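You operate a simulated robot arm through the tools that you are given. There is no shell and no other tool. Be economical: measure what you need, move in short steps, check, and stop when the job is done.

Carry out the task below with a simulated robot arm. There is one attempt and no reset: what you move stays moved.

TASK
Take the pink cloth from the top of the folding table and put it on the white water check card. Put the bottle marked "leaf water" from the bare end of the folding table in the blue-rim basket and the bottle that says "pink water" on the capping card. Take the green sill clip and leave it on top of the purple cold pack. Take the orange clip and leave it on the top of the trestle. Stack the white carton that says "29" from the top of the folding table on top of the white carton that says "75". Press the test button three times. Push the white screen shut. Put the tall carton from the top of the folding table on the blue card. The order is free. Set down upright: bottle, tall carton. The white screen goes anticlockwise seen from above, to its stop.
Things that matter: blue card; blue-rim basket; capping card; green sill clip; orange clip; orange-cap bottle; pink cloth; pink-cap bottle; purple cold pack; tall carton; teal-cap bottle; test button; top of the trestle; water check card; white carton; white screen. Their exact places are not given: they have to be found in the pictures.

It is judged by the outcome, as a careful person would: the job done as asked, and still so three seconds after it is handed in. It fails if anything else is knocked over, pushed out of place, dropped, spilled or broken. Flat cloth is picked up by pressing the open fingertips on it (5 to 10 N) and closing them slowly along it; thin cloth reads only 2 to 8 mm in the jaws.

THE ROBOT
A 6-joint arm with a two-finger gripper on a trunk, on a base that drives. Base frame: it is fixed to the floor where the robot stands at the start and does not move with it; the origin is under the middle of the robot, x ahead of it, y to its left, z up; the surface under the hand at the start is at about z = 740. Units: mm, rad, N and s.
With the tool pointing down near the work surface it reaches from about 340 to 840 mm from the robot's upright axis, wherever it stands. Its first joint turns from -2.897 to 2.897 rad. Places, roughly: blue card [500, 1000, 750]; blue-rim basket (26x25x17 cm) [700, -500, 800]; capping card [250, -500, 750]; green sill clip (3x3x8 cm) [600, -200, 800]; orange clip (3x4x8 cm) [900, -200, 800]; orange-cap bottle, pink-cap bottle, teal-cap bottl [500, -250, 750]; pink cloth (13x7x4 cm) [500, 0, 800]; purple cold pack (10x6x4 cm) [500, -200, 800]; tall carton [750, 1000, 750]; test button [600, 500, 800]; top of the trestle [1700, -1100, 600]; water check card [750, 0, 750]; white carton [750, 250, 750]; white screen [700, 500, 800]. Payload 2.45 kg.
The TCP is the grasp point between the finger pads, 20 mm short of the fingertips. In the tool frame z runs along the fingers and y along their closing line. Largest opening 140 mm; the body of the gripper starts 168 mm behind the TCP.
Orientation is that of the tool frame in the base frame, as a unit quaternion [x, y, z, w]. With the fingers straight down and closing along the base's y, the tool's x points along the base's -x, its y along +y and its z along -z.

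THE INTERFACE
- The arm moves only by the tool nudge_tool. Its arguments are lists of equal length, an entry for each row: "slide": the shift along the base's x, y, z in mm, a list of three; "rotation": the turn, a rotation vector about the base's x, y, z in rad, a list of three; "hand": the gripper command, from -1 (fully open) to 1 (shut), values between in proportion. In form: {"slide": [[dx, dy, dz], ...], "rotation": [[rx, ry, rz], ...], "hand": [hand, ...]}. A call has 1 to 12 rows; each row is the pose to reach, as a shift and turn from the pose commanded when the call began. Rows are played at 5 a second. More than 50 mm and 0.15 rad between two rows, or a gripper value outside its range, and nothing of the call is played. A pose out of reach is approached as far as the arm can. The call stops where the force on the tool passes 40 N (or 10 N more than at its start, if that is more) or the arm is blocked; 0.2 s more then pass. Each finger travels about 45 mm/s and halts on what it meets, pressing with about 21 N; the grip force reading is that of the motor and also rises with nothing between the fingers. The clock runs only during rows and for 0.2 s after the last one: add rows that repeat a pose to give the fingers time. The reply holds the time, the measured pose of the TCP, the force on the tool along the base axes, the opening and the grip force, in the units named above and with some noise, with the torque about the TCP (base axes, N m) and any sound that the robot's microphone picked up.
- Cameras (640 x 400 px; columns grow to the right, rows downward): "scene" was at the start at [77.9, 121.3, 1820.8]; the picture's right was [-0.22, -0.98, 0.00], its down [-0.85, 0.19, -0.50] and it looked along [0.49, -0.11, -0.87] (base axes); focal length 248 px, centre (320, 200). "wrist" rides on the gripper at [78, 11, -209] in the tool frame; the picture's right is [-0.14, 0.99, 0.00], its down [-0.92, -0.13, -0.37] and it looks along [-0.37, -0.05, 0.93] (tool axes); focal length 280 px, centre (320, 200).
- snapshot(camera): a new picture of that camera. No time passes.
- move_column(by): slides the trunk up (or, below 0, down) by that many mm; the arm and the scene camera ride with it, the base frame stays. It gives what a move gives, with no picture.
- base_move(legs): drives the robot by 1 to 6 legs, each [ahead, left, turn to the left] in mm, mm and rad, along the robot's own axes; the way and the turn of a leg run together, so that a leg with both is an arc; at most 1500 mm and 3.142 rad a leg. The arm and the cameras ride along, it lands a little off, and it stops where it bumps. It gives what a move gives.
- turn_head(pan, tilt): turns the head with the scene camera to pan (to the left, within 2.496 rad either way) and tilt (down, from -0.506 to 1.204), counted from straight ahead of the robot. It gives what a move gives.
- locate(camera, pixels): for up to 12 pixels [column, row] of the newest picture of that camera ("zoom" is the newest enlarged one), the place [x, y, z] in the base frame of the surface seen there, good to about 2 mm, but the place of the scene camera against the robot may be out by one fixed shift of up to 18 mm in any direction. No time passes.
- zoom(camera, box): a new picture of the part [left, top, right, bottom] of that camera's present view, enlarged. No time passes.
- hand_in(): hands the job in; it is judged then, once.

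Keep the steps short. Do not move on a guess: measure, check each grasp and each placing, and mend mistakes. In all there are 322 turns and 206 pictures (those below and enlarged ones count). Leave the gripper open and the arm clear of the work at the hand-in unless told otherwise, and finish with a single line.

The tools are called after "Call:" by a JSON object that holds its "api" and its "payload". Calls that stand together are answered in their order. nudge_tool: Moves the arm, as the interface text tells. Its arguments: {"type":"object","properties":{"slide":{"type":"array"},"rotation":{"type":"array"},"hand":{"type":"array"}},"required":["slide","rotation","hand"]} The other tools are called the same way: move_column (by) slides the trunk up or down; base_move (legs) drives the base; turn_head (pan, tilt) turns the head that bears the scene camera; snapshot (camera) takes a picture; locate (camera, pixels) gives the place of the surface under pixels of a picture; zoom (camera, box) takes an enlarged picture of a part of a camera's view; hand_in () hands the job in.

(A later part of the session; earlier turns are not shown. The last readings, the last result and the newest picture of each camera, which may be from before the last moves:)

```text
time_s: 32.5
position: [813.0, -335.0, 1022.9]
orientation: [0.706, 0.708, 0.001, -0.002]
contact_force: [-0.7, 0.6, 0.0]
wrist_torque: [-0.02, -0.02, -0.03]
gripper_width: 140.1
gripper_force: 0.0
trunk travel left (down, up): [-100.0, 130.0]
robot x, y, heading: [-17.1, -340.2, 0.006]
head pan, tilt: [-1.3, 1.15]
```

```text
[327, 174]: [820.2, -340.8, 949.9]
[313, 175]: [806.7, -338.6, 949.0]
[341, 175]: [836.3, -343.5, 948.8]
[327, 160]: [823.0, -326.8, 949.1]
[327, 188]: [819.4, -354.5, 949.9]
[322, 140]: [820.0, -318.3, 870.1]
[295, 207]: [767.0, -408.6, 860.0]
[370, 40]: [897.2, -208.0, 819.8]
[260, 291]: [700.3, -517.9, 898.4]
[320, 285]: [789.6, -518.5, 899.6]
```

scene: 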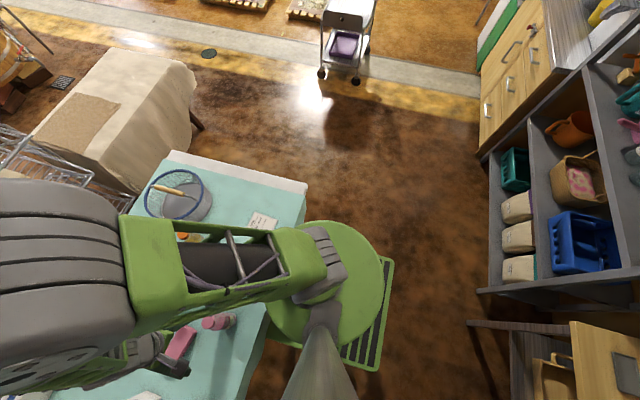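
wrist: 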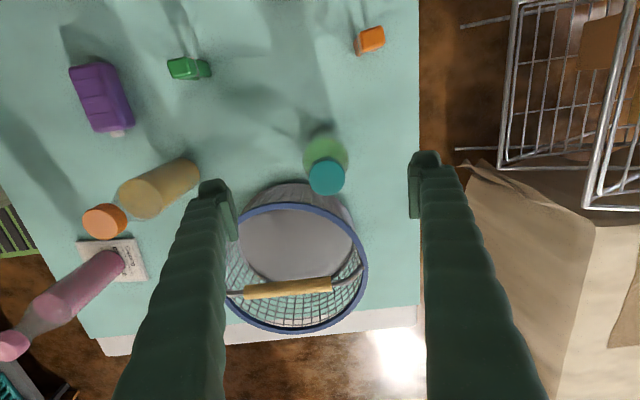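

Bottle axis (821,-341). Descend to z≈842.

Call:
{"api": "nudge_tool", "payload": {"slide": [[7, -6, 0], [7, -6, -45], [7, -6, -90], [7, -6, -135], [7, -6, -180], [7, -6, -180]], "rotation": [[0, 0, 0], [0, 0, 0], [0, 0, 0], [0, 0, 0], [0, 0, 0], [0, 0, 0]], "hand": [-1, -1, -1, -1, -1, -1]}}

Call:
{"api": "snapshot", "payload": {"camera": "wrist"}}

```text
time_s: 34.0
position: [819.9, -342.4, 842.6]
orientation: [0.706, 0.708, 0.001, -0.003]
contact_force: [0.4, -0.4, -0.3]
wrist_torque: [0.02, 0.01, -0.03]
gripper_width: 140.2
gripper_force: 0.1
trunk travel left (down, up): [-100.0, 130.0]
robot x, y, heading: [-24.5, -336.1, 0.01]
head pan, tilt: [-1.3, 1.15]
```

```text
165 pictures are left
```

wrist: 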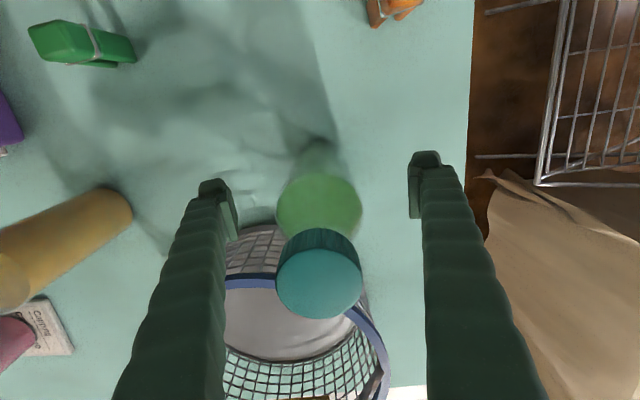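

Centred. Close on it.

Call:
{"api": "nudge_tool", "payload": {"slide": [[0, 0, 0], [0, 0, 0], [0, 0, 0], [0, 0, 0], [0, 0, 0], [0, 0, 0]], "rotation": [[0, 0, 0], [0, 0, 0], [0, 0, 0], [0, 0, 0], [0, 0, 0], [0, 0, 0]], "hand": [-0.4, 0.0, 0.2, 0.4, 0.4, 0.4]}}

```text
time_s: 35.4
position: [820.8, -342.5, 842.5]
orientation: [0.706, 0.708, 0.0, -0.002]
contact_force: [-1.0, 0.0, 0.7]
wrist_torque: [-0.01, -0.01, -0.02]
gripper_width: 64.9
gripper_force: 21.1
trunk travel left (down, up): [-100.0, 130.0]
robot x, y, heading: [-19.0, -339.1, 0.007]
head pan, tilt: [-1.3, 1.15]
```

Held. Lift 190 mm, then carry over to (738,-457) above the basket.

Call:
{"api": "nudge_tool", "payload": {"slide": [[0, 0, 45], [-2, 0, 90], [-10, 0, 135], [-20, 0, 180], [-35, -10, 200], [-50, -35, 200], [-65, -60, 200], [-75, -90, 200], [-82, -115, 200], [-82, -115, 200]], "rotation": [[0, 0, 0], [0, 0, 0], [0, 0, 0], [0, 0, 0], [0, 0, 0], [0, 0, 0], [0, 0, 0], [0, 0, 0], [0, 0, 0], [0, 0, 0]], "hand": [0.4, 0.4, 0.4, 0.4, 0.4, 0.4, 0.4, 0.4, 0.4, 0.4]}}

Call:
{"api": "snapshot", "payload": {"camera": "wrist"}}

Call:
{"api": "snapshot", "payload": {"camera": "scene"}}

```text
time_s: 37.5
position: [738.9, -458.8, 1044.0]
orientation: [0.705, 0.709, 0.0, -0.003]
contact_force: [-0.3, 0.5, -5.0]
wrist_torque: [0.01, -0.02, 0.0]
gripper_width: 64.5
gripper_force: 20.9
trunk travel left (down, up): [-100.0, 130.0]
robot x, y, heading: [-21.8, -336.6, 0.01]
head pan, tilt: [-1.3, 1.15]
```

```text
164 pictures are left
```

wrist: 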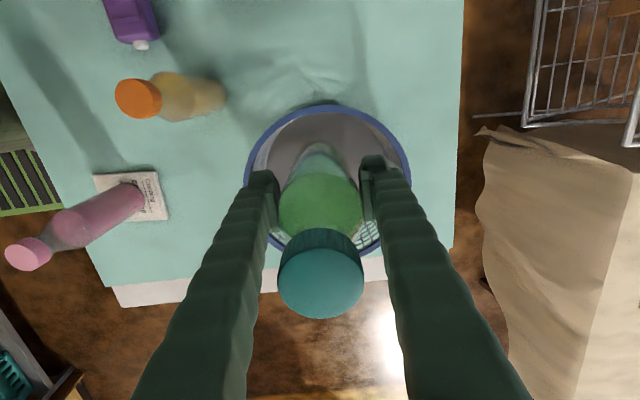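

```text
163 pictures are left
```

scene: 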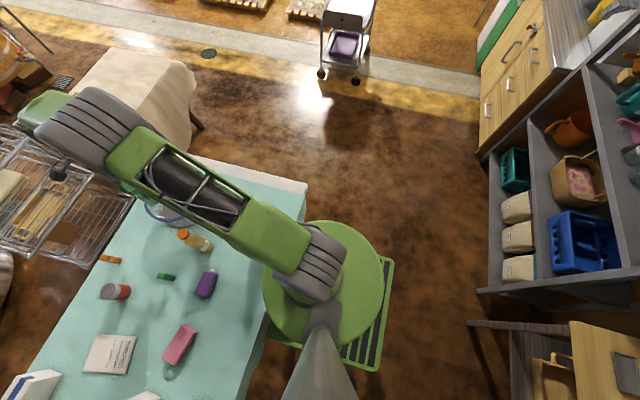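

Call:
{"api": "locate", "payload": {"camera": "wrist", "pixels": [[327, 105], [327, 111], [250, 165], [406, 165], [268, 130], [390, 130]]}}

```text
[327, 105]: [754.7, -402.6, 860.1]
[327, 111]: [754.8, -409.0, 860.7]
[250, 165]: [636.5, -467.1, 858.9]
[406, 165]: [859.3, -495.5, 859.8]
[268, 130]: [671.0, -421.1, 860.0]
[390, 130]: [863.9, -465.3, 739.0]
```

Centre (743,-522), R≈120. Adjust +4 mm in x and lower slowly.

Call:
{"api": "nudge_tool", "payload": {"slide": [[4, 1, -30], [4, 1, -60], [4, 1, -90], [4, 1, -120], [4, 1, -150], [4, 1, -170], [4, 1, -180], [4, 1, -185]], "rotation": [[0, 0, 0], [0, 0, 0], [0, 0, 0], [0, 0, 0], [0, 0, 0], [0, 0, 0], [0, 0, 0], [0, 0, 0]], "hand": [0.4, 0.4, 0.4, 0.4, 0.4, 0.4, 0.4, 0.4]}}

Call:
{"api": "snapshot", "payload": {"camera": "wrist"}}

```text
time_s: 39.4
position: [743.0, -457.4, 856.8]
orientation: [0.706, 0.708, 0.0, -0.002]
contact_force: [-0.4, -0.6, -5.3]
wrist_torque: [0.06, 0.01, 0.02]
gripper_width: 65.0
gripper_force: 21.1
trunk travel left (down, up): [-100.0, 130.0]
robot x, y, heading: [-21.9, -335.6, 0.009]
head pan, tilt: [-1.3, 1.15]
```

```text
162 pictures are left
```

wrist: 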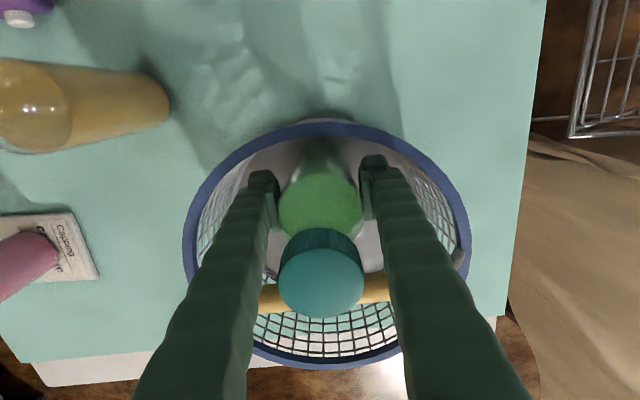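

Clear inside. Lower in small steps until contact.

Call:
{"api": "nudge_tool", "payload": {"slide": [[0, 0, -4], [0, 0, -7], [0, 0, -10], [0, 0, -12], [0, 0, -14], [0, 0, -14]], "rotation": [[0, 0, 0], [0, 0, 0], [0, 0, 0], [0, 0, 0], [0, 0, 0], [0, 0, 0]], "hand": [0.4, 0.4, 0.4, 0.4, 0.4, 0.4]}}

```text
time_s: 40.8
position: [741.8, -455.6, 845.5]
orientation: [0.706, 0.708, 0.001, -0.001]
contact_force: [-2.9, -3.2, 19.5]
wrist_torque: [-0.08, -0.02, -0.1]
gripper_width: 63.9
gripper_force: 20.5
trunk travel left (down, up): [-100.0, 130.0]
robot x, y, heading: [-19.2, -332.4, 0.012]
head pan, tilt: [-1.3, 1.15]
```

On the basket floor. Open partly to ~95 mm and rise straight.

Call:
{"api": "nudge_tool", "payload": {"slide": [[0, 0, 2], [0, 0, 2], [0, 0, 2], [0, 0, 2], [0, 0, 40], [0, 0, 85], [0, 0, 130], [0, 0, 175], [0, 0, 220], [0, 0, 265]], "rotation": [[0, 0, 0], [0, 0, 0], [0, 0, 0], [0, 0, 0], [0, 0, 0], [0, 0, 0], [0, 0, 0], [0, 0, 0], [0, 0, 0], [0, 0, 0]], "hand": [0.0, -0.2, -0.35, -0.35, -0.35, -0.35, -0.35, -0.35, -0.35, -0.35]}}

Call:
{"api": "snapshot", "payload": {"camera": "wrist"}}

```text
time_s: 43.0
position: [742.4, -455.5, 1109.3]
orientation: [0.706, 0.708, 0.001, -0.002]
contact_force: [0.2, -0.3, -0.3]
wrist_torque: [0.02, 0.0, 0.03]
gripper_width: 94.7
gripper_force: 0.0
trunk travel left (down, up): [-100.0, 130.0]
robot x, y, heading: [-17.9, -339.3, 0.004]
head pan, tilt: [-1.3, 1.15]
```

```text
161 pictures are left
```

wrist: 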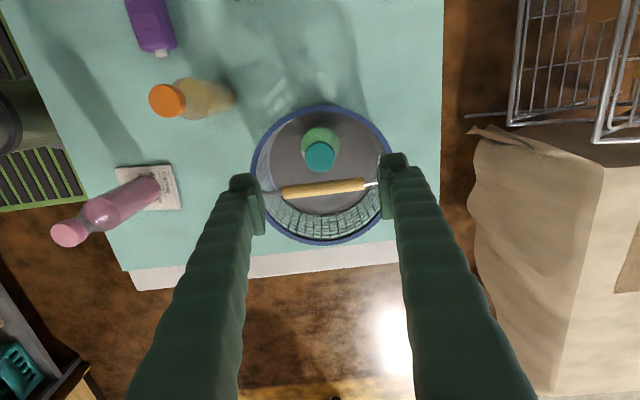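

Teal bottle stands upright in the basket. Next the green clip: move to view it and the cold pack.

Call:
{"api": "nudge_tool", "payload": {"slide": [[-15, 40, 0], [-30, 80, 0], [-45, 120, 0], [-62, 160, 0], [-78, 200, -20], [-94, 240, -40], [-110, 275, -60], [-126, 305, -80], [-142, 325, -100]], "rotation": [[0, 0, 0], [0, 0, 0], [0, 0, 0], [0, 0, 0], [0, 0, 0], [0, 0, 0], [0, 0, 0], [0, 0, 0], [0, 0, 0]], "hand": [-1, -1, -1, -1, -1, -1, -1, -1, -1]}}

Call:
{"api": "snapshot", "payload": {"camera": "wrist"}}

Call:
{"api": "zoom", "payload": {"camera": "wrist", "box": [160, 80, 420, 260]}}

```text
time_s: 45.0
position: [602.6, -131.0, 1006.8]
orientation: [0.706, 0.708, 0.001, -0.001]
contact_force: [0.6, -0.1, 0.6]
wrist_torque: [-0.01, -0.05, 0.02]
gripper_width: 140.1
gripper_force: 0.0
trunk travel left (down, up): [-100.0, 130.0]
robot x, y, heading: [-20.9, -334.2, 0.008]
head pan, tilt: [-1.3, 1.15]
```

```text
160 pictures are left
```

wrist: 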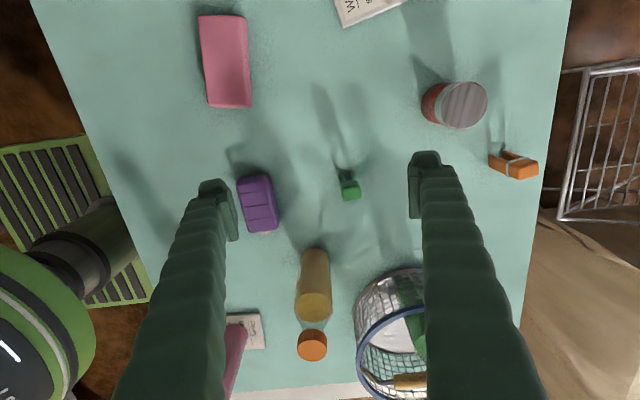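

```text
2.22 times, centred on (290, 170) of wrist
```

zoom: 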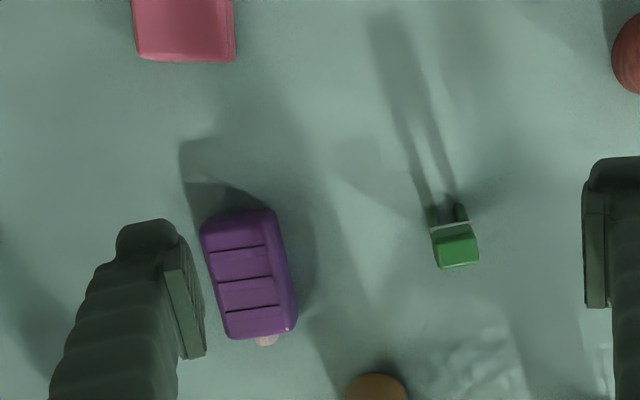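

Call:
{"api": "locate", "payload": {"camera": "zoom", "pixels": [[455, 248], [436, 242], [475, 238], [442, 265], [477, 260], [433, 212], [461, 210], [240, 262], [215, 225], [272, 215], [233, 330], [292, 322]]}}

Call:
{"api": "zoom", "payload": {"camera": "wrist", "box": [310, 140, 390, 220]}}

```text
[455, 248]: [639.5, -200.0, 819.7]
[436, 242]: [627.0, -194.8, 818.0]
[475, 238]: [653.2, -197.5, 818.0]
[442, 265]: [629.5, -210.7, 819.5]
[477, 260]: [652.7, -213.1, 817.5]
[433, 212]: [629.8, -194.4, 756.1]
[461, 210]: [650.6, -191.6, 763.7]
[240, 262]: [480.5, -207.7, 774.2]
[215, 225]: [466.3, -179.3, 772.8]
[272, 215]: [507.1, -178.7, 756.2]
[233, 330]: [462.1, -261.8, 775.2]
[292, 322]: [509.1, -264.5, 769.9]
```

```text
5.00 times, centred on (350, 180) of wrist
```

zoom: 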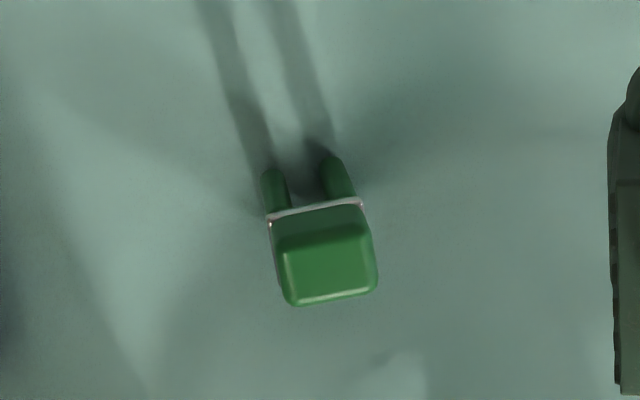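

Green clip: centre (640,-203), top 819, standing on two legs apart along x. Descend and grip its head across x.

Call:
{"api": "nudge_tool", "payload": {"slide": [[19, -36, 0], [37, -72, 0], [37, -72, -50], [37, -72, -100], [37, -72, -150], [37, -72, -200], [37, -72, -200]], "rotation": [[0, 0, 0], [0, 0, 0], [0, 0, 0], [0, 0, 0], [0, 0, 0], [0, 0, 0], [0, 0, 0]], "hand": [-1, -1, -0.5, -0.3, -0.2, -0.2, -0.2]}}

Call:
{"api": "snapshot", "payload": {"camera": "wrist"}}

```text
time_s: 46.5
position: [639.4, -206.1, 809.8]
orientation: [0.706, 0.708, 0.001, -0.001]
contact_force: [0.8, -0.2, -0.4]
wrist_torque: [-0.04, 0.03, 0.0]
gripper_width: 84.0
gripper_force: 0.1
trunk travel left (down, up): [-100.0, 130.0]
robot x, y, heading: [-19.8, -335.4, 0.009]
head pan, tilt: [-1.3, 1.15]
```

```text
157 pictures are left
```

wrist: 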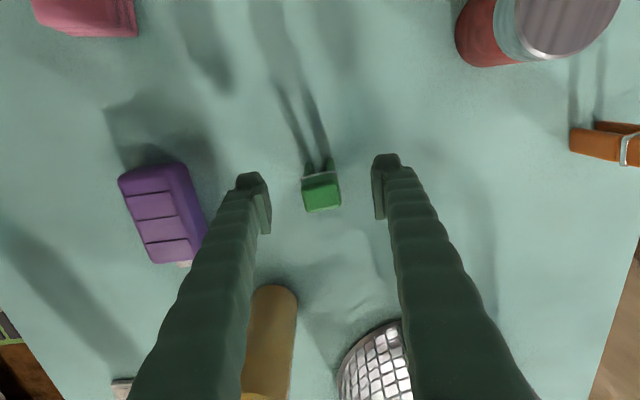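

Centred (TCP projects at about (320,195)). Lower 6 mm and close.

Call:
{"api": "nudge_tool", "payload": {"slide": [[0, 2, -6], [0, 2, -6], [0, 2, -6], [0, 2, -6], [0, 2, -6], [0, 2, -6]], "rotation": [[0, 0, 0], [0, 0, 0], [0, 0, 0], [0, 0, 0], [0, 0, 0], [0, 0, 0]], "hand": [0.2, 0.5, 0.7, 0.85, 0.85, 0.85]}}

Call:
{"api": "nudge_tool", "payload": {"slide": [[0, 0, 40], [0, 0, 80], [0, 0, 80]], "rotation": [[0, 0, 0], [0, 0, 0], [0, 0, 0]], "hand": [0.85, 0.85, 0.85]}}

Call:
{"api": "snapshot", "payload": {"camera": "wrist"}}

```text
time_s: 48.0
position: [638.6, -203.6, 802.4]
orientation: [0.706, 0.708, 0.001, -0.002]
contact_force: [-0.1, 0.3, -0.2]
wrist_torque: [0.0, 0.02, 0.0]
gripper_width: 28.0
gripper_force: 20.4
trunk travel left (down, up): [-100.0, 130.0]
robot x, y, heading: [-18.5, -338.6, 0.004]
head pan, tilt: [-1.3, 1.15]
```

```text
time_s: 48.8
position: [639.5, -202.7, 883.8]
orientation: [0.706, 0.708, 0.001, -0.003]
contact_force: [-0.1, 0.7, 0.0]
wrist_torque: [-0.02, 0.0, 0.0]
gripper_width: 28.5
gripper_force: 21.0
trunk travel left (down, up): [-100.0, 130.0]
robot x, y, heading: [-18.7, -337.2, 0.014]
head pan, tilt: [-1.3, 1.15]
```

```text
156 pictures are left
```

wrist: 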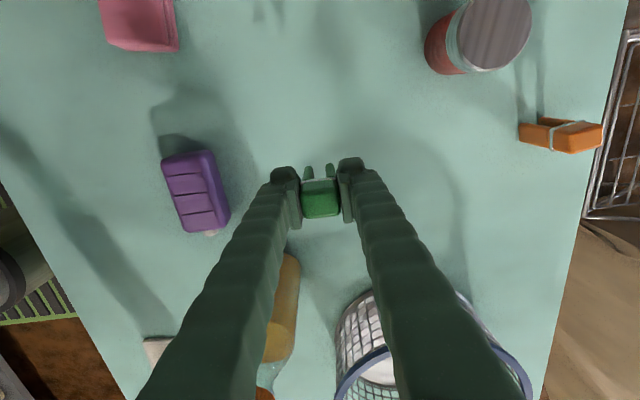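

Call:
{"api": "locate", "payload": {"camera": "wrist", "pixels": [[188, 190], [166, 165], [212, 157], [184, 225], [224, 217], [176, 180], [207, 174]]}}

```text
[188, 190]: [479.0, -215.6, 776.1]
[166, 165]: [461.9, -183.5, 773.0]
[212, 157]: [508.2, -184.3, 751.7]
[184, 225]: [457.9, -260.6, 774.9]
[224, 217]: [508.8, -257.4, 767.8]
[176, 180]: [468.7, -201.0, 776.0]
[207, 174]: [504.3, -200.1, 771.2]
```

Pack top centre ≈ (482,-221), z 775. Carry the clip there.

Call:
{"api": "nudge_tool", "payload": {"slide": [[-40, -4, 0], [-80, -8, 0], [-120, -13, 0], [-157, -17, 0], [-157, -17, -25], [-157, -17, -38], [-157, -17, -38]], "rotation": [[0, 0, 0], [0, 0, 0], [0, 0, 0], [0, 0, 0], [0, 0, 0], [0, 0, 0], [0, 0, 0]], "hand": [0.85, 0.85, 0.85, 0.85, 0.85, 0.85, 0.85]}}

Call:
{"api": "snapshot", "payload": {"camera": "wrist"}}

```text
time_s: 50.4
position: [483.2, -218.1, 845.1]
orientation: [0.706, 0.708, 0.001, -0.002]
contact_force: [1.0, -0.6, 0.0]
wrist_torque: [0.03, -0.04, 0.0]
gripper_width: 28.3
gripper_force: 21.4
trunk travel left (down, up): [-100.0, 130.0]
robot x, y, heading: [-20.6, -335.3, 0.009]
head pan, tilt: [-1.3, 1.15]
```

```text
155 pictures are left
```

wrist: 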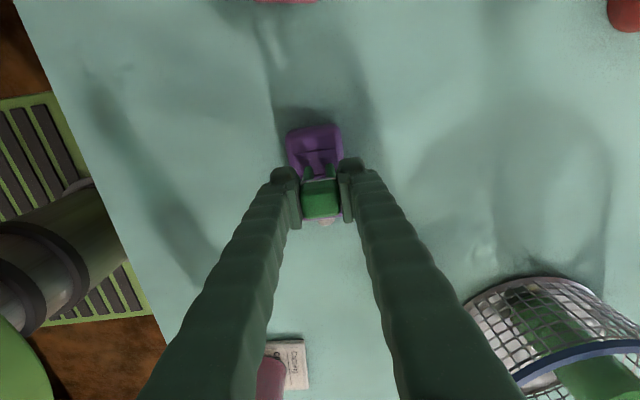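

Slight −3 mm x correction; lower slowly to contact.

Call:
{"api": "nudge_tool", "payload": {"slide": [[-3, 0, -4], [-3, 0, -8], [-3, 0, -10], [-3, 0, -12], [-3, 0, -13], [-3, 0, -13]], "rotation": [[0, 0, 0], [0, 0, 0], [0, 0, 0], [0, 0, 0], [0, 0, 0], [0, 0, 0]], "hand": [0.85, 0.85, 0.85, 0.85, 0.85, 0.85]}}

```text
time_s: 51.3
position: [480.6, -217.5, 836.3]
orientation: [0.706, 0.708, 0.003, -0.001]
contact_force: [-5.0, -1.4, 20.7]
wrist_torque: [-0.07, 0.05, -0.02]
gripper_width: 28.6
gripper_force: 21.7
trunk travel left (down, up): [-100.0, 130.0]
robot x, y, heading: [-20.7, -337.5, 0.007]
head pan, tilt: [-1.3, 1.15]
stopped in row 4: the force on the tool passed its limit at 41 N (the readings are from after the stop); the commanded pose is now the measured one
```

Contact. Relax up 1 mm and open slowly.

Call:
{"api": "nudge_tool", "payload": {"slide": [[0, 0, 1], [0, 0, 1], [0, 0, 1], [0, 0, 1], [0, 0, 1], [0, 0, 45], [0, 0, 90], [0, 0, 120]], "rotation": [[0, 0, 0], [0, 0, 0], [0, 0, 0], [0, 0, 0], [0, 0, 0], [0, 0, 0], [0, 0, 0], [0, 0, 0]], "hand": [0.55, 0.4, 0.2, 0.0, -0.1, -0.1, -0.1, -0.1]}}

Call:
{"api": "snapshot", "payload": {"camera": "wrist"}}

Call:
{"api": "zoom", "payload": {"camera": "wrist", "box": [250, 110, 390, 230]}}

```text
time_s: 53.1
position: [481.0, -221.0, 953.7]
orientation: [0.706, 0.708, 0.002, -0.002]
contact_force: [-0.1, -0.5, 0.1]
wrist_torque: [-0.05, -0.03, 0.03]
gripper_width: 77.0
gripper_force: 0.0
trunk travel left (down, up): [-100.0, 130.0]
robot x, y, heading: [-18.3, -337.9, 0.007]
head pan, tilt: [-1.3, 1.15]
```

```text
154 pictures are left
```

wrist: 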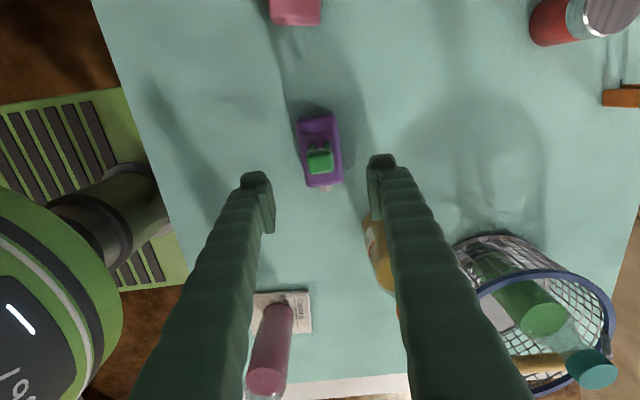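

```text
3.33 times, centred on (320, 170) of wrist
```

zoom: 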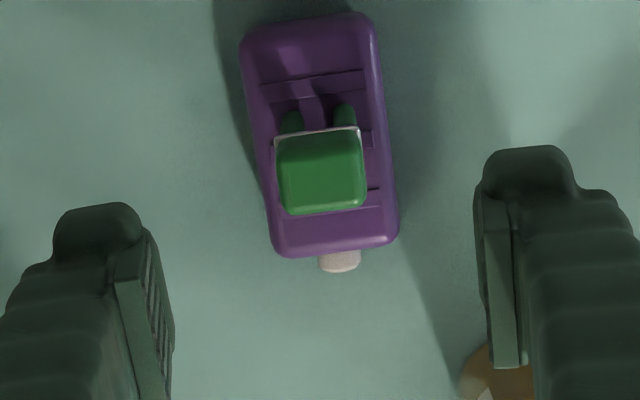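

Green clip stands on the pack. To plan driving round the table's right end, I measure the base footprint and surroundings.

Call:
{"api": "locate", "payload": {"camera": "wrist", "pixels": [[122, 90], [185, 282], [120, 290], [20, 105], [160, 300], [95, 60]]}}

Call:
{"api": "turn_head", "payload": {"pan": -0.9, "tilt": 0.75}}

Call:
{"api": "snapshot", "payload": {"camera": "scene"}}

Call:
{"api": "locate", "payload": {"camera": "scene", "pixels": [[300, 300], [400, 300], [350, 200], [250, 170], [200, 130], [300, 100], [150, 100], [100, 150], [420, 200], [500, 250]]}}

```text
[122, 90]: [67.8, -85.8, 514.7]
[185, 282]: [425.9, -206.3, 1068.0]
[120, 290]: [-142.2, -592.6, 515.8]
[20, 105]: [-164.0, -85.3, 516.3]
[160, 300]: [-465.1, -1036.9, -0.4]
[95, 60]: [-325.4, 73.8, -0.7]
```

```text
time_s: 54.0
position: [481.9, -219.9, 954.3]
orientation: [0.706, 0.708, 0.002, -0.002]
contact_force: [0.5, -0.7, -0.4]
wrist_torque: [-0.03, 0.0, -0.02]
gripper_width: 77.0
gripper_force: 0.1
trunk travel left (down, up): [-100.0, 130.0]
robot x, y, heading: [-20.8, -337.8, 0.005]
head pan, tilt: [-0.901, 0.75]
```

```text
152 pictures are left
```

scene: 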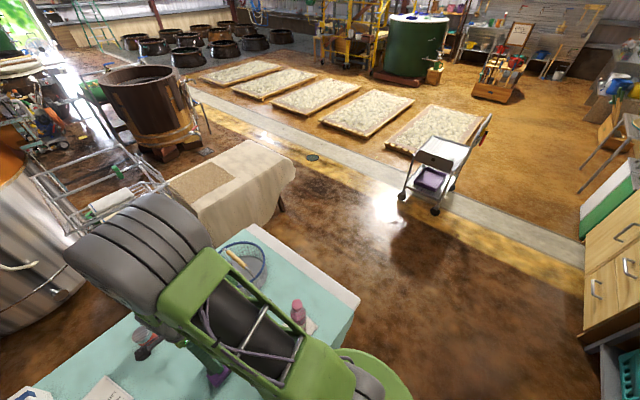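

```text
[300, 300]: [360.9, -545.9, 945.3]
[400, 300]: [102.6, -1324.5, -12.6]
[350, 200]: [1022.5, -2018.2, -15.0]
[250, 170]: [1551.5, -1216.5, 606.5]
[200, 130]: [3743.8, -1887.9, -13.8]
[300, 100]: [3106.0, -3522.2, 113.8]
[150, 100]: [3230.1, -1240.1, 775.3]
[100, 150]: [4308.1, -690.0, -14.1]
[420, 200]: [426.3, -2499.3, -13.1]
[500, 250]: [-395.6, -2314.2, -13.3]
```

The floor right of the table is free. I'll pick the orange clip from here with a forward tilt. First turn the hand back and hover near it.

Call:
{"api": "nudge_tool", "payload": {"slide": [[0, 0, 20], [10, 0, 40], [30, 0, 60], [55, 0, 60], [80, 5, 60], [105, 5, 60], [130, 5, 60], [160, 10, 60], [190, 10, 60], [220, 12, 60], [250, 12, 60], [270, 12, 60]], "rotation": [[0, 0, 0.131], [0, 0, 0.262], [0, 0, 0.393], [0, 0, 0.524], [0, 0, 0.655], [0, 0, 0.786], [0, 0, 0.917], [0, 0, 1.048], [0, 0, 1.179], [0, 0, 1.31], [0, 0, 1.44], [0, 0, 1.571]], "hand": [-0.2, -0.2, -0.2, -0.2, -0.2, -0.2, -0.2, -0.2, -0.2, -0.2, -0.2, -0.2]}}

Call:
{"api": "snapshot", "payload": {"camera": "wrist"}}

Call:
{"api": "zoom", "payload": {"camera": "wrist", "box": [260, 180, 400, 300]}}

```text
time_s: 56.6
position: [750.2, -205.8, 1015.2]
orientation: [-0.004, 1.0, 0.0, -0.002]
contact_force: [-0.4, -0.1, 0.0]
wrist_torque: [-0.02, 0.04, 0.01]
gripper_width: 84.2
gripper_force: 0.1
trunk travel left (down, up): [-100.0, 130.0]
robot x, y, heading: [-17.9, -336.5, 0.009]
head pan, tilt: [-0.901, 0.75]
```

```text
151 pictures are left
```

wrist: 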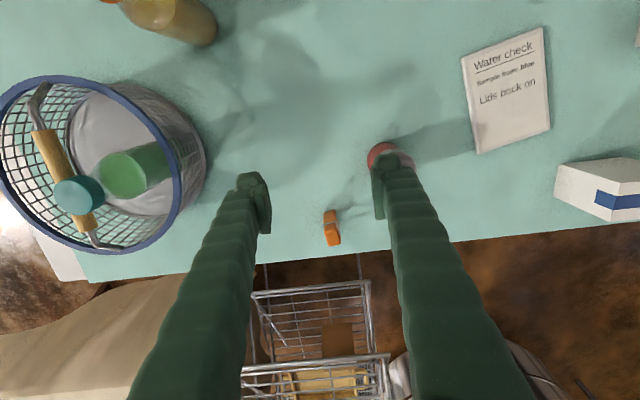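

```text
3.33 times, centred on (330, 240) of wrist
```

zoom: 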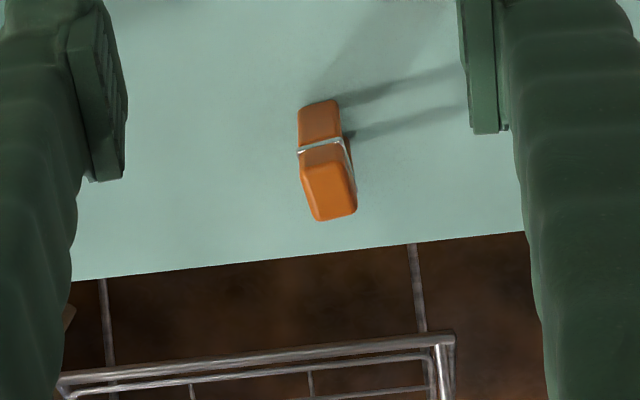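

Call:
{"api": "locate", "payload": {"camera": "zoom", "pixels": [[330, 195], [305, 172], [345, 165], [318, 217], [355, 210], [320, 122], [300, 108], [336, 103], [350, 180], [250, 255], [500, 228]]}}

Call:
{"api": "locate", "payload": {"camera": "wrist", "pixels": [[385, 152], [405, 160]]}}

```text
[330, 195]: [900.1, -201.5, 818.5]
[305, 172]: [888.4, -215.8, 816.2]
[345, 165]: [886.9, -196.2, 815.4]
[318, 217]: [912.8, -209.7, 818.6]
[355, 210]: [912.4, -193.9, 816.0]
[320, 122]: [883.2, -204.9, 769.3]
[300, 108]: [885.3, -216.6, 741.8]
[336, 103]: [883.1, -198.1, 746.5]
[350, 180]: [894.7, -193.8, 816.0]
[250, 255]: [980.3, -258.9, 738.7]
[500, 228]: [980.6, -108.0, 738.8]
```

```text
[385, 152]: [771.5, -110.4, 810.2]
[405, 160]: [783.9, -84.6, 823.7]
```

Orange clip centre (900,-205), 20 mm thick in y. Tilt the hand forward 0.4 rad and approach.

Call:
{"api": "nudge_tool", "payload": {"slide": [[20, 0, -10], [50, 0, -20], [80, 0, -40], [110, 0, -60], [135, 1, -90], [140, 1, -130], [140, 1, -150], [140, 1, -150]], "rotation": [[0, -0.1, 0], [0, -0.2, 0], [0, -0.3, 0], [0, -0.4, 0], [0, -0.4, 0], [0, -0.4, 0], [0, -0.4, 0], [0, -0.4, 0]], "hand": [-0.2, -0.2, -0.2, -0.2, -0.2, -0.2, -0.2, -0.2]}}

Call:
{"api": "snapshot", "payload": {"camera": "wrist"}}

```text
time_s: 58.4
position: [889.9, -204.0, 862.7]
orientation: [-0.003, 0.981, 0.0, 0.196]
contact_force: [-0.1, 0.4, -0.8]
wrist_torque: [-0.01, 0.0, 0.0]
gripper_width: 84.0
gripper_force: 0.1
trunk travel left (down, up): [-100.0, 130.0]
robot x, y, heading: [-22.5, -339.8, 0.006]
head pan, tilt: [-0.901, 0.75]
```

```text
149 pictures are left
```

wrist: 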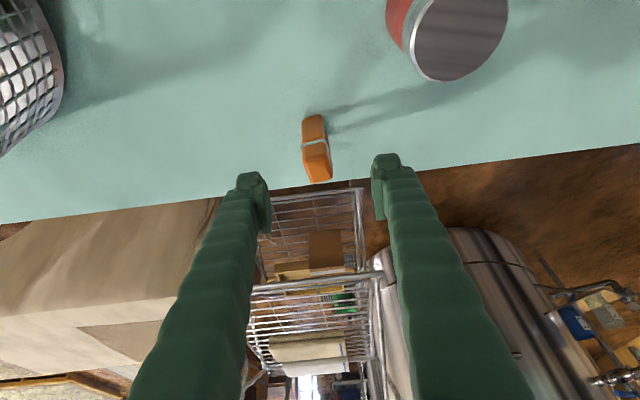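

Call:
{"api": "nudge_tool", "payload": {"slide": [[5, -1, -30], [10, -1, -58], [10, -1, -58]], "rotation": [[0, 0, 0], [0, 0, 0], [0, 0, 0]], "hand": [-0.2, -0.2, -0.2]}}

Call:
{"api": "snapshot", "payload": {"camera": "wrist"}}

```text
time_s: 59.2
position: [902.3, -206.1, 804.8]
orientation: [-0.002, 0.981, 0.0, 0.196]
contact_force: [0.8, 0.0, 0.1]
wrist_torque: [-0.01, -0.01, -0.02]
gripper_width: 83.9
gripper_force: 0.1
trunk travel left (down, up): [-100.0, 130.0]
robot x, y, heading: [-16.7, -340.8, 0.007]
head pan, tilt: [-0.901, 0.75]
```

```text
148 pictures are left
```

wrist: 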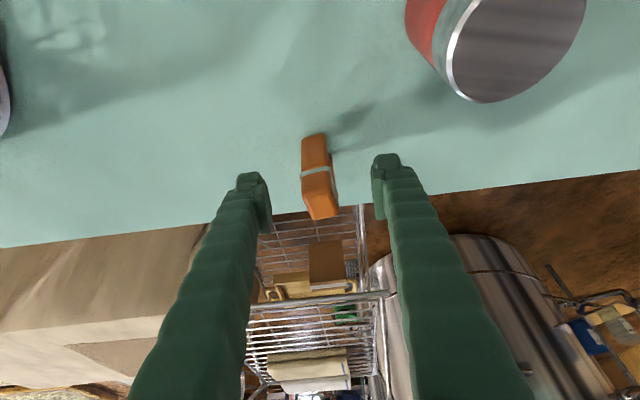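

Clip is between the fingers. Close and lift.

Call:
{"api": "nudge_tool", "payload": {"slide": [[0, 0, 0], [0, 0, 0], [0, 0, 0], [0, 0, 0], [0, 0, 0], [0, 0, 0], [0, 0, 30], [0, 0, 60]], "rotation": [[0, 0, 0], [0, 0, 0], [0, 0, 0], [0, 0, 0], [0, 0, 0], [0, 0, 0], [0, 0, 0], [0, 0, 0]], "hand": [0.2, 0.5, 0.8, 0.95, 0.95, 0.95, 0.95, 0.95]}}

Call:
{"api": "snapshot", "payload": {"camera": "wrist"}}

```text
time_s: 61.0
position: [900.7, -205.6, 868.1]
orientation: [-0.003, 0.981, 0.0, 0.196]
contact_force: [0.5, -0.1, -0.1]
wrist_torque: [0.01, -0.02, 0.01]
gripper_width: 22.4
gripper_force: 21.7
trunk travel left (down, up): [-100.0, 130.0]
robot x, y, heading: [-20.0, -336.0, 0.005]
head pan, tilt: [-0.901, 0.75]
```

```text
147 pictures are left
```

wrist: 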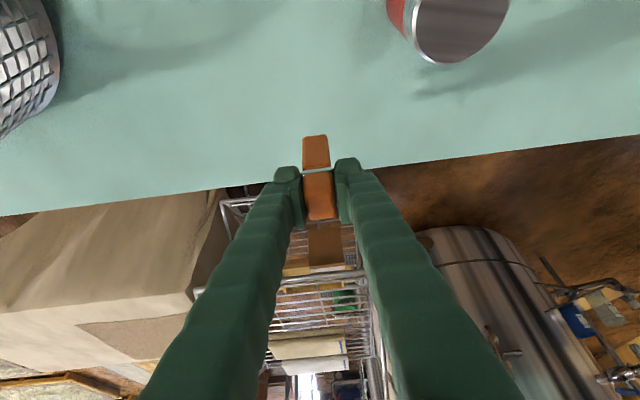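

Clip held (22 mm). Raise and pull the hand back before driving.

Call:
{"api": "nudge_tool", "payload": {"slide": [[-10, 0, 45], [-30, 0, 90], [-60, 0, 130], [-100, 0, 160], [-145, -5, 180], [-190, -10, 200], [-235, -15, 215], [-280, -25, 230], [-325, -35, 235], [-370, -45, 235], [-400, -50, 235]], "rotation": [[0, 0, 0], [0, 0, 0], [0, 0, 0], [0, 0, 0], [0, 0, 0], [0, 0, 0], [0, 0, 0], [0, 0, 0], [0, 0, 0], [0, 0, 0], [0, 0, 0]], "hand": [0.95, 0.95, 0.95, 0.95, 0.95, 0.95, 0.95, 0.95, 0.95, 0.95, 0.95]}}

Call:
{"api": "base_move", "payload": {"legs": [[-100, 0, 0], [0, -860, 0]]}}

Call:
{"api": "turn_head", "payload": {"pan": 0.0, "tilt": 0.8}}

Call:
{"api": "snapshot", "payload": {"camera": "scene"}}

```text
time_s: 63.4
position: [498.9, -257.4, 1104.8]
orientation: [-0.003, 0.981, 0.001, 0.196]
contact_force: [-0.4, -0.3, -0.1]
wrist_torque: [0.01, -0.04, -0.05]
gripper_width: 22.6
gripper_force: 20.9
trunk travel left (down, up): [-100.0, 130.0]
robot x, y, heading: [-19.4, -336.0, 0.009]
head pan, tilt: [-0.901, 0.75]
```

```text
time_s: 72.0
position: [412.7, -1110.1, 1104.9]
orientation: [-0.009, 0.981, 0.002, 0.195]
contact_force: [0.0, 0.3, -0.2]
wrist_torque: [0.01, -0.04, 0.02]
gripper_width: 22.5
gripper_force: 21.0
trunk travel left (down, up): [-100.0, 130.0]
robot x, y, heading: [-108.3, -1197.3, 0.025]
head pan, tilt: [-0.901, 0.75]
```

```text
time_s: 73.2
position: [411.6, -1108.7, 1103.5]
orientation: [-0.008, 0.981, 0.001, 0.196]
contact_force: [-0.3, -0.8, -1.0]
wrist_torque: [0.01, -0.03, 0.01]
gripper_width: 22.4
gripper_force: 20.7
trunk travel left (down, up): [-100.0, 130.0]
robot x, y, heading: [-106.2, -1198.4, 0.018]
head pan, tilt: [0.0, 0.799]
```

```text
146 pictures are left
```

scene: 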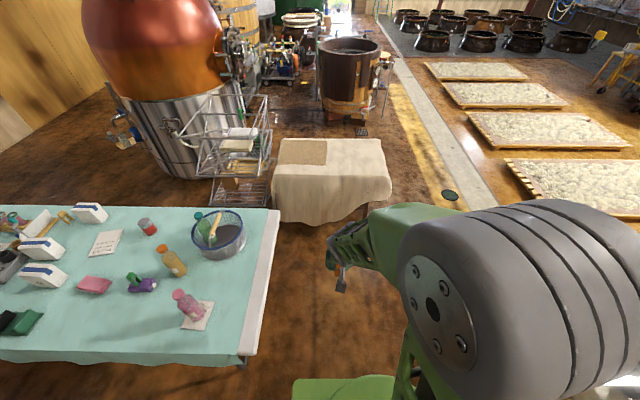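

Call:
{"api": "locate", "payload": {"camera": "scene", "pixels": [[276, 178], [388, 178], [382, 142], [282, 139], [350, 165], [325, 165], [330, 220]]}}

Call:
{"api": "base_move", "payload": {"legs": [[850, 0, -0.02]]}}

Call:
{"api": "snapshot", "payload": {"camera": "wrist"}}

Call:
{"api": "snapshot", "payload": {"camera": "scene"}}

```text
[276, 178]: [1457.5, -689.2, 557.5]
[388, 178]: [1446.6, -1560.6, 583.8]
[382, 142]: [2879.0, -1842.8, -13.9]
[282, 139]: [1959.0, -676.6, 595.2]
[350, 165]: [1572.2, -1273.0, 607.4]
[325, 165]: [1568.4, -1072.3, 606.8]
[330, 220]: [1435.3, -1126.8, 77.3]
```

```text
time_s: 77.7
position: [1250.9, -1124.0, 1102.9]
orientation: [0.009, 0.981, -0.002, 0.195]
contact_force: [0.0, 0.3, 0.4]
wrist_torque: [-0.03, 0.04, 0.02]
gripper_width: 22.6
gripper_force: 21.2
trunk travel left (down, up): [-100.0, 130.0]
robot x, y, heading: [727.2, -1192.5, -0.016]
head pan, tilt: [0.0, 0.799]
```

```text
145 pictures are left
```

wrist: 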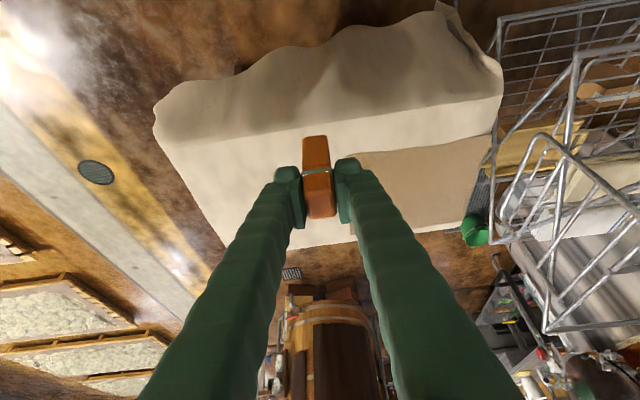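

```text
144 pictures are left
```

scene: 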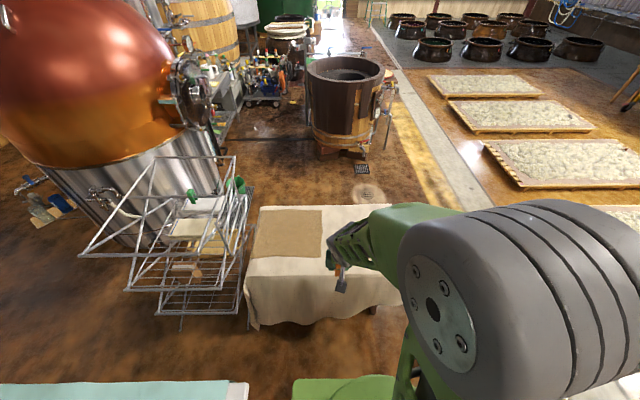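

Call:
{"api": "locate", "payload": {"camera": "wrist", "pixels": [[250, 145], [250, 135], [245, 165], [240, 200], [200, 180], [260, 120], [370, 160], [400, 200], [400, 145]]}}

```text
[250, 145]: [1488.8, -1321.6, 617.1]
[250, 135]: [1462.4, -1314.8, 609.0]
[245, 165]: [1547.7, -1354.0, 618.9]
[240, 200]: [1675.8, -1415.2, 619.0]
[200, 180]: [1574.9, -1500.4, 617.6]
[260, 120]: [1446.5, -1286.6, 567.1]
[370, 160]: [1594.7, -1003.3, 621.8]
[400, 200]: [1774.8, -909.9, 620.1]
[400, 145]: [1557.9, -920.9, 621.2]
```

Trestle top z≈619, near edge x≈1480. Drive ahead 120 more, then bring the clip over (1600,-1210).

Call:
{"api": "base_move", "payload": {"legs": [[120, 0, 0.016]]}}

Call:
{"api": "nudge_tool", "payload": {"slide": [[35, -10, -30], [70, -20, -60], [105, -30, -90], [140, -45, -120], [175, -60, -150], [200, -70, -190], [220, -80, -230], [230, -85, -270], [230, -85, -310], [230, -85, -345], [230, -85, -375], [230, -85, -375]], "rotation": [[0, 0, 0], [0, 0, 0], [0, 0, 0], [0, 0, 0], [0, 0, 0], [0, 0, 0], [0, 0, 0], [0, 0, 0], [0, 0, 0], [0, 0, 0], [0, 0, 0], [0, 0, 0]], "hand": [0.95, 0.95, 0.95, 0.95, 0.95, 0.95, 0.95, 0.95, 0.95, 0.95, 0.95, 0.95]}}

Call:
{"api": "snapshot", "payload": {"camera": "wrist"}}

```text
time_s: 78.9
position: [1369.7, -1116.7, 1103.0]
orientation: [0.0, 0.981, -0.001, 0.196]
contact_force: [0.6, 0.3, -0.2]
wrist_torque: [-0.01, 0.07, 0.0]
gripper_width: 22.6
gripper_force: 21.1
trunk travel left (down, up): [-100.0, 130.0]
robot x, y, heading: [848.9, -1198.0, 0.002]
head pan, tilt: [0.0, 0.799]
```

```text
time_s: 81.5
position: [1599.3, -1201.2, 727.8]
orientation: [0.0, 0.98, -0.001, 0.197]
contact_force: [0.5, 0.0, -0.6]
wrist_torque: [0.0, 0.0, 0.02]
gripper_width: 22.3
gripper_force: 21.0
trunk travel left (down, up): [-100.0, 130.0]
robot x, y, heading: [844.9, -1194.8, -0.003]
head pan, tilt: [0.0, 0.799]
```

```text
143 pictures are left
```

wrist: 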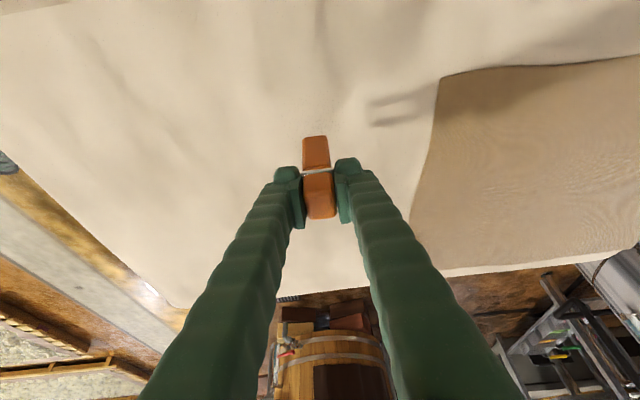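

Call:
{"api": "nudge_tool", "payload": {"slide": [[0, 0, -20], [0, 0, -34], [0, 0, -38], [0, 0, -41], [0, 0, -44], [0, 0, -47]], "rotation": [[0, 0, 0], [0, 0, 0], [0, 0, 0], [0, 0, 0], [0, 0, 0], [0, 0, 0]], "hand": [0.95, 0.95, 0.95, 0.95, 0.95, 0.95]}}

```text
time_s: 82.9
position: [1600.7, -1202.9, 685.0]
orientation: [0.0, 0.98, 0.0, 0.198]
contact_force: [-3.6, 0.1, 19.4]
wrist_torque: [0.0, 0.08, -0.01]
gripper_width: 22.6
gripper_force: 21.5
trunk travel left (down, up): [-100.0, 130.0]
robot x, y, heading: [847.4, -1193.4, 0.002]
head pan, tilt: [0.0, 0.799]
```

Contact at 685. Relax and open, then retreat.

Call:
{"api": "nudge_tool", "payload": {"slide": [[0, 0, 3], [0, 0, 3], [0, 0, 3], [0, 0, 3], [0, 0, 3], [-5, 0, 40], [-10, 0, 85], [-20, 0, 130], [-30, 0, 175]], "rotation": [[0, 0, 0], [0, 0, 0], [0, 0, 0], [0, 0, 0], [0, 0, 0], [0, 0, 0], [0, 0, 0], [0, 0, 0], [0, 0, 0]], "hand": [0.7, 0.5, 0.3, 0.0, -0.2, -0.2, -0.2, -0.2, -0.2]}}

Call:
{"api": "snapshot", "payload": {"camera": "wrist"}}

```text
time_s: 84.9
position: [1568.0, -1202.5, 856.6]
orientation: [0.001, 0.981, -0.001, 0.196]
contact_force: [0.0, 0.5, -0.4]
wrist_torque: [0.02, -0.03, -0.05]
gripper_width: 83.9
gripper_force: 0.1
trunk travel left (down, up): [-100.0, 130.0]
robot x, y, heading: [846.9, -1196.2, 0.001]
head pan, tilt: [0.0, 0.799]
```

```text
142 pictures are left
```

wrist: 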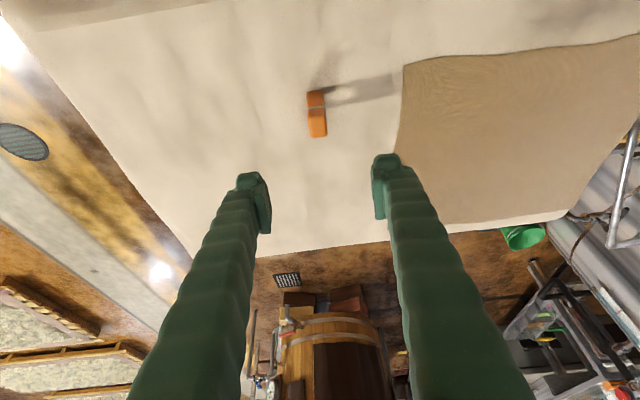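

Clip stands on the trestle. Retract the arm, straighten it, and drive back round to the front of the table.

Call:
{"api": "nudge_tool", "payload": {"slide": [[-10, 0, 45], [-30, 0, 85], [-55, 0, 125], [-85, 0, 160], [-120, 0, 190], [-155, 0, 215], [-190, 0, 240], [-225, 0, 265], [-250, 0, 285]], "rotation": [[0, 0.05, 0], [0, 0.1, 0], [0, 0.15, 0], [0, 0.2, 0], [0, 0.25, 0], [0, 0.3, 0], [0, 0.34, 0], [0, 0.37, 0], [0, 0.395, 0]], "hand": [-1, -1, -1, -1, -1, -1, -1, -1, -1]}}

Call:
{"api": "base_move", "payload": {"legs": [[-950, 0, 0], [0, 1000, 0], [0, 380, 0], [85, 0, 0]]}}

Call:
{"api": "snapshot", "payload": {"camera": "wrist"}}

Call:
{"api": "snapshot", "payload": {"camera": "scene"}}

```text
time_s: 86.9
position: [1320.2, -1202.9, 1143.3]
orientation: [0.0, 1.0, -0.001, 0.0]
contact_force: [-0.1, -0.6, -0.4]
wrist_torque: [-0.02, -0.01, 0.03]
gripper_width: 140.2
gripper_force: 0.1
trunk travel left (down, up): [-100.0, 130.0]
robot x, y, heading: [844.6, -1195.7, 0.001]
head pan, tilt: [0.0, 0.799]
```

```text
time_s: 104.7
position: [445.3, 170.8, 1143.5]
orientation: [-0.002, 1.0, -0.002, -0.001]
contact_force: [0.0, 0.8, 0.2]
wrist_torque: [0.03, 0.08, -0.04]
gripper_width: 140.2
gripper_force: 0.1
trunk travel left (down, up): [-100.0, 130.0]
robot x, y, heading: [-29.2, 173.9, 0.007]
head pan, tilt: [0.0, 0.799]
```

```text
141 pictures are left
```

wrist: 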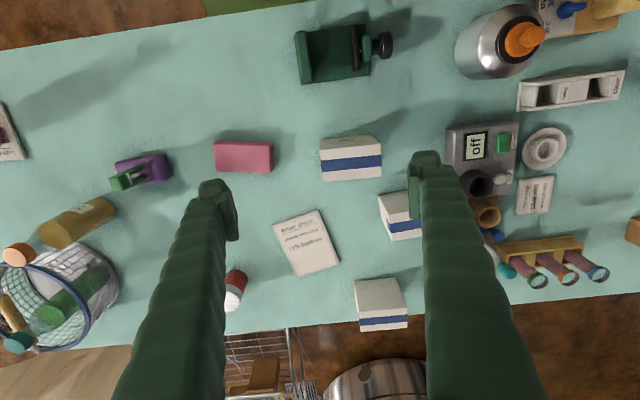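

```text
140 pictures are left
```

scene: 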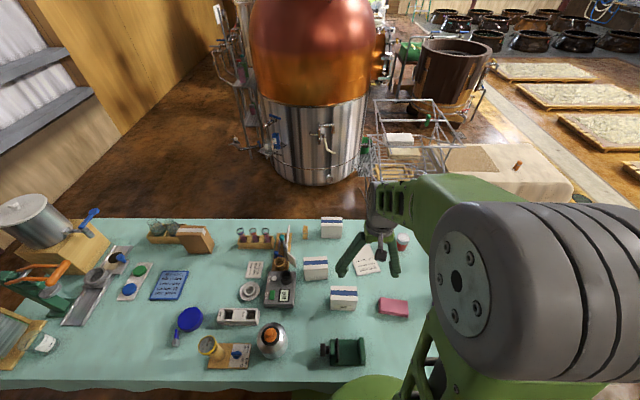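

Call:
{"api": "zoom", "payload": {"camera": "scene", "box": [460, 140, 580, 210]}}

Call:
{"api": "locate", "payload": {"camera": "wrist", "pixels": [[244, 155], [218, 144], [270, 144], [216, 170], [270, 171], [285, 223], [318, 211], [303, 274], [337, 261], [306, 240]]}}

Call:
{"api": "zoom", "payload": {"camera": "wrist", "box": [200, 130, 290, 186]}}

```text
5.33 times, centred on (520, 175) of scene
```

zoom: 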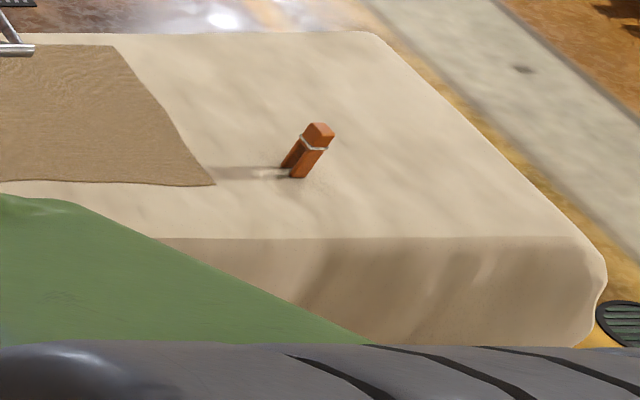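

```text
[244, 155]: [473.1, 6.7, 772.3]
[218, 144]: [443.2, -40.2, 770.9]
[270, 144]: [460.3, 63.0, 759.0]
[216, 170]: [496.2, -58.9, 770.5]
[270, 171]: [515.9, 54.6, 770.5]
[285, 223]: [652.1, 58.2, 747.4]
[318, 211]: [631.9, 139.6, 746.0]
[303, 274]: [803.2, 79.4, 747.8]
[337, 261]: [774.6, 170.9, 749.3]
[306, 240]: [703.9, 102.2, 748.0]
```

```text
7.11 times, centred on (245, 158) of wrist
```

zoom: 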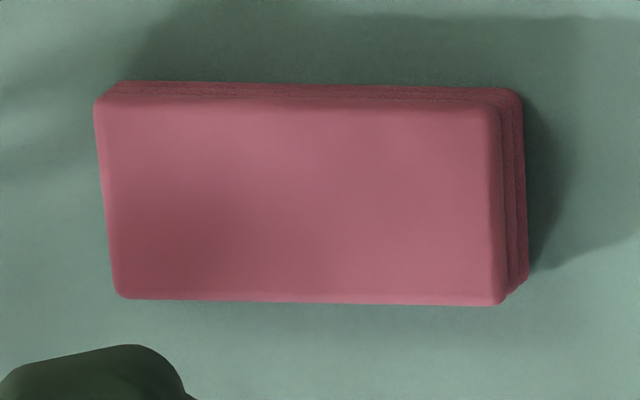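

Orange clip stands fine. Cloth: folded stack centred ≈(481,2), 70×120, yaw ≈ −0.15, top z 771. Card centre ≈(715,112), yaw ≈0.17. Move above the cloth with the closing line across its short side.

Call:
{"api": "nudge_tool", "payload": {"slide": [[3, -15, -10], [6, -30, -20], [9, -45, -40], [12, -60, -60], [15, -75, -80], [18, -90, -100], [21, -105, -125], [24, -120, -150], [27, -135, -175], [30, -150, -200], [33, -160, -220], [36, -169, -240]], "rotation": [[0, 0, 0.118], [0, 0, 0.237], [0, 0, 0.355], [0, 0, 0.473], [0, 0, 0.592], [0, 0, 0.71], [0, 0, 0.828], [0, 0, 0.947], [0, 0, 1.065], [0, 0, 1.183], [0, 0, 1.302], [0, 0, 1.42]], "hand": [-1, -1, -1, -1, -1, -1, -1, -1, -1, -1, -1, -1]}}

Call:
{"api": "snapshot", "payload": {"camera": "wrist"}}

```text
time_s: 107.3
position: [481.6, 0.2, 902.4]
orientation: [-0.654, 0.756, -0.001, 0.0]
contact_force: [0.1, -0.2, 0.4]
wrist_torque: [-0.03, 0.0, 0.02]
gripper_width: 140.1
gripper_force: 0.0
trunk travel left (down, up): [-100.0, 130.0]
robot x, y, heading: [-31.2, 176.0, 0.006]
head pan, tilt: [0.0, 0.799]
```

```text
137 pictures are left
```

wrist: 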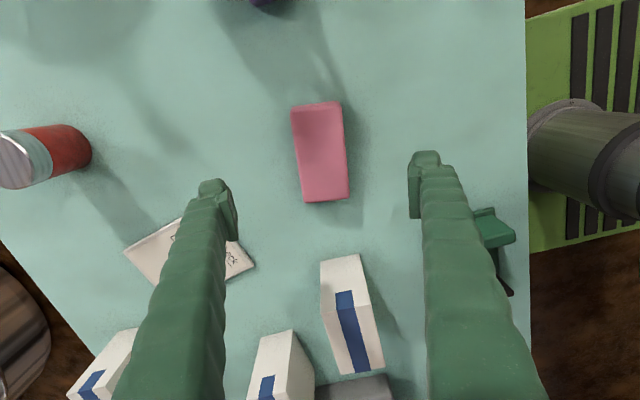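

Call:
{"api": "locate", "payload": {"camera": "wrist", "pixels": [[294, 112], [338, 106], [306, 199], [347, 194], [320, 152]]}}

```text
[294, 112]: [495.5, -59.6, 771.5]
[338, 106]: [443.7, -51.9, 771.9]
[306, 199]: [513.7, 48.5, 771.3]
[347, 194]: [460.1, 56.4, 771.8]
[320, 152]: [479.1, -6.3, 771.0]
```

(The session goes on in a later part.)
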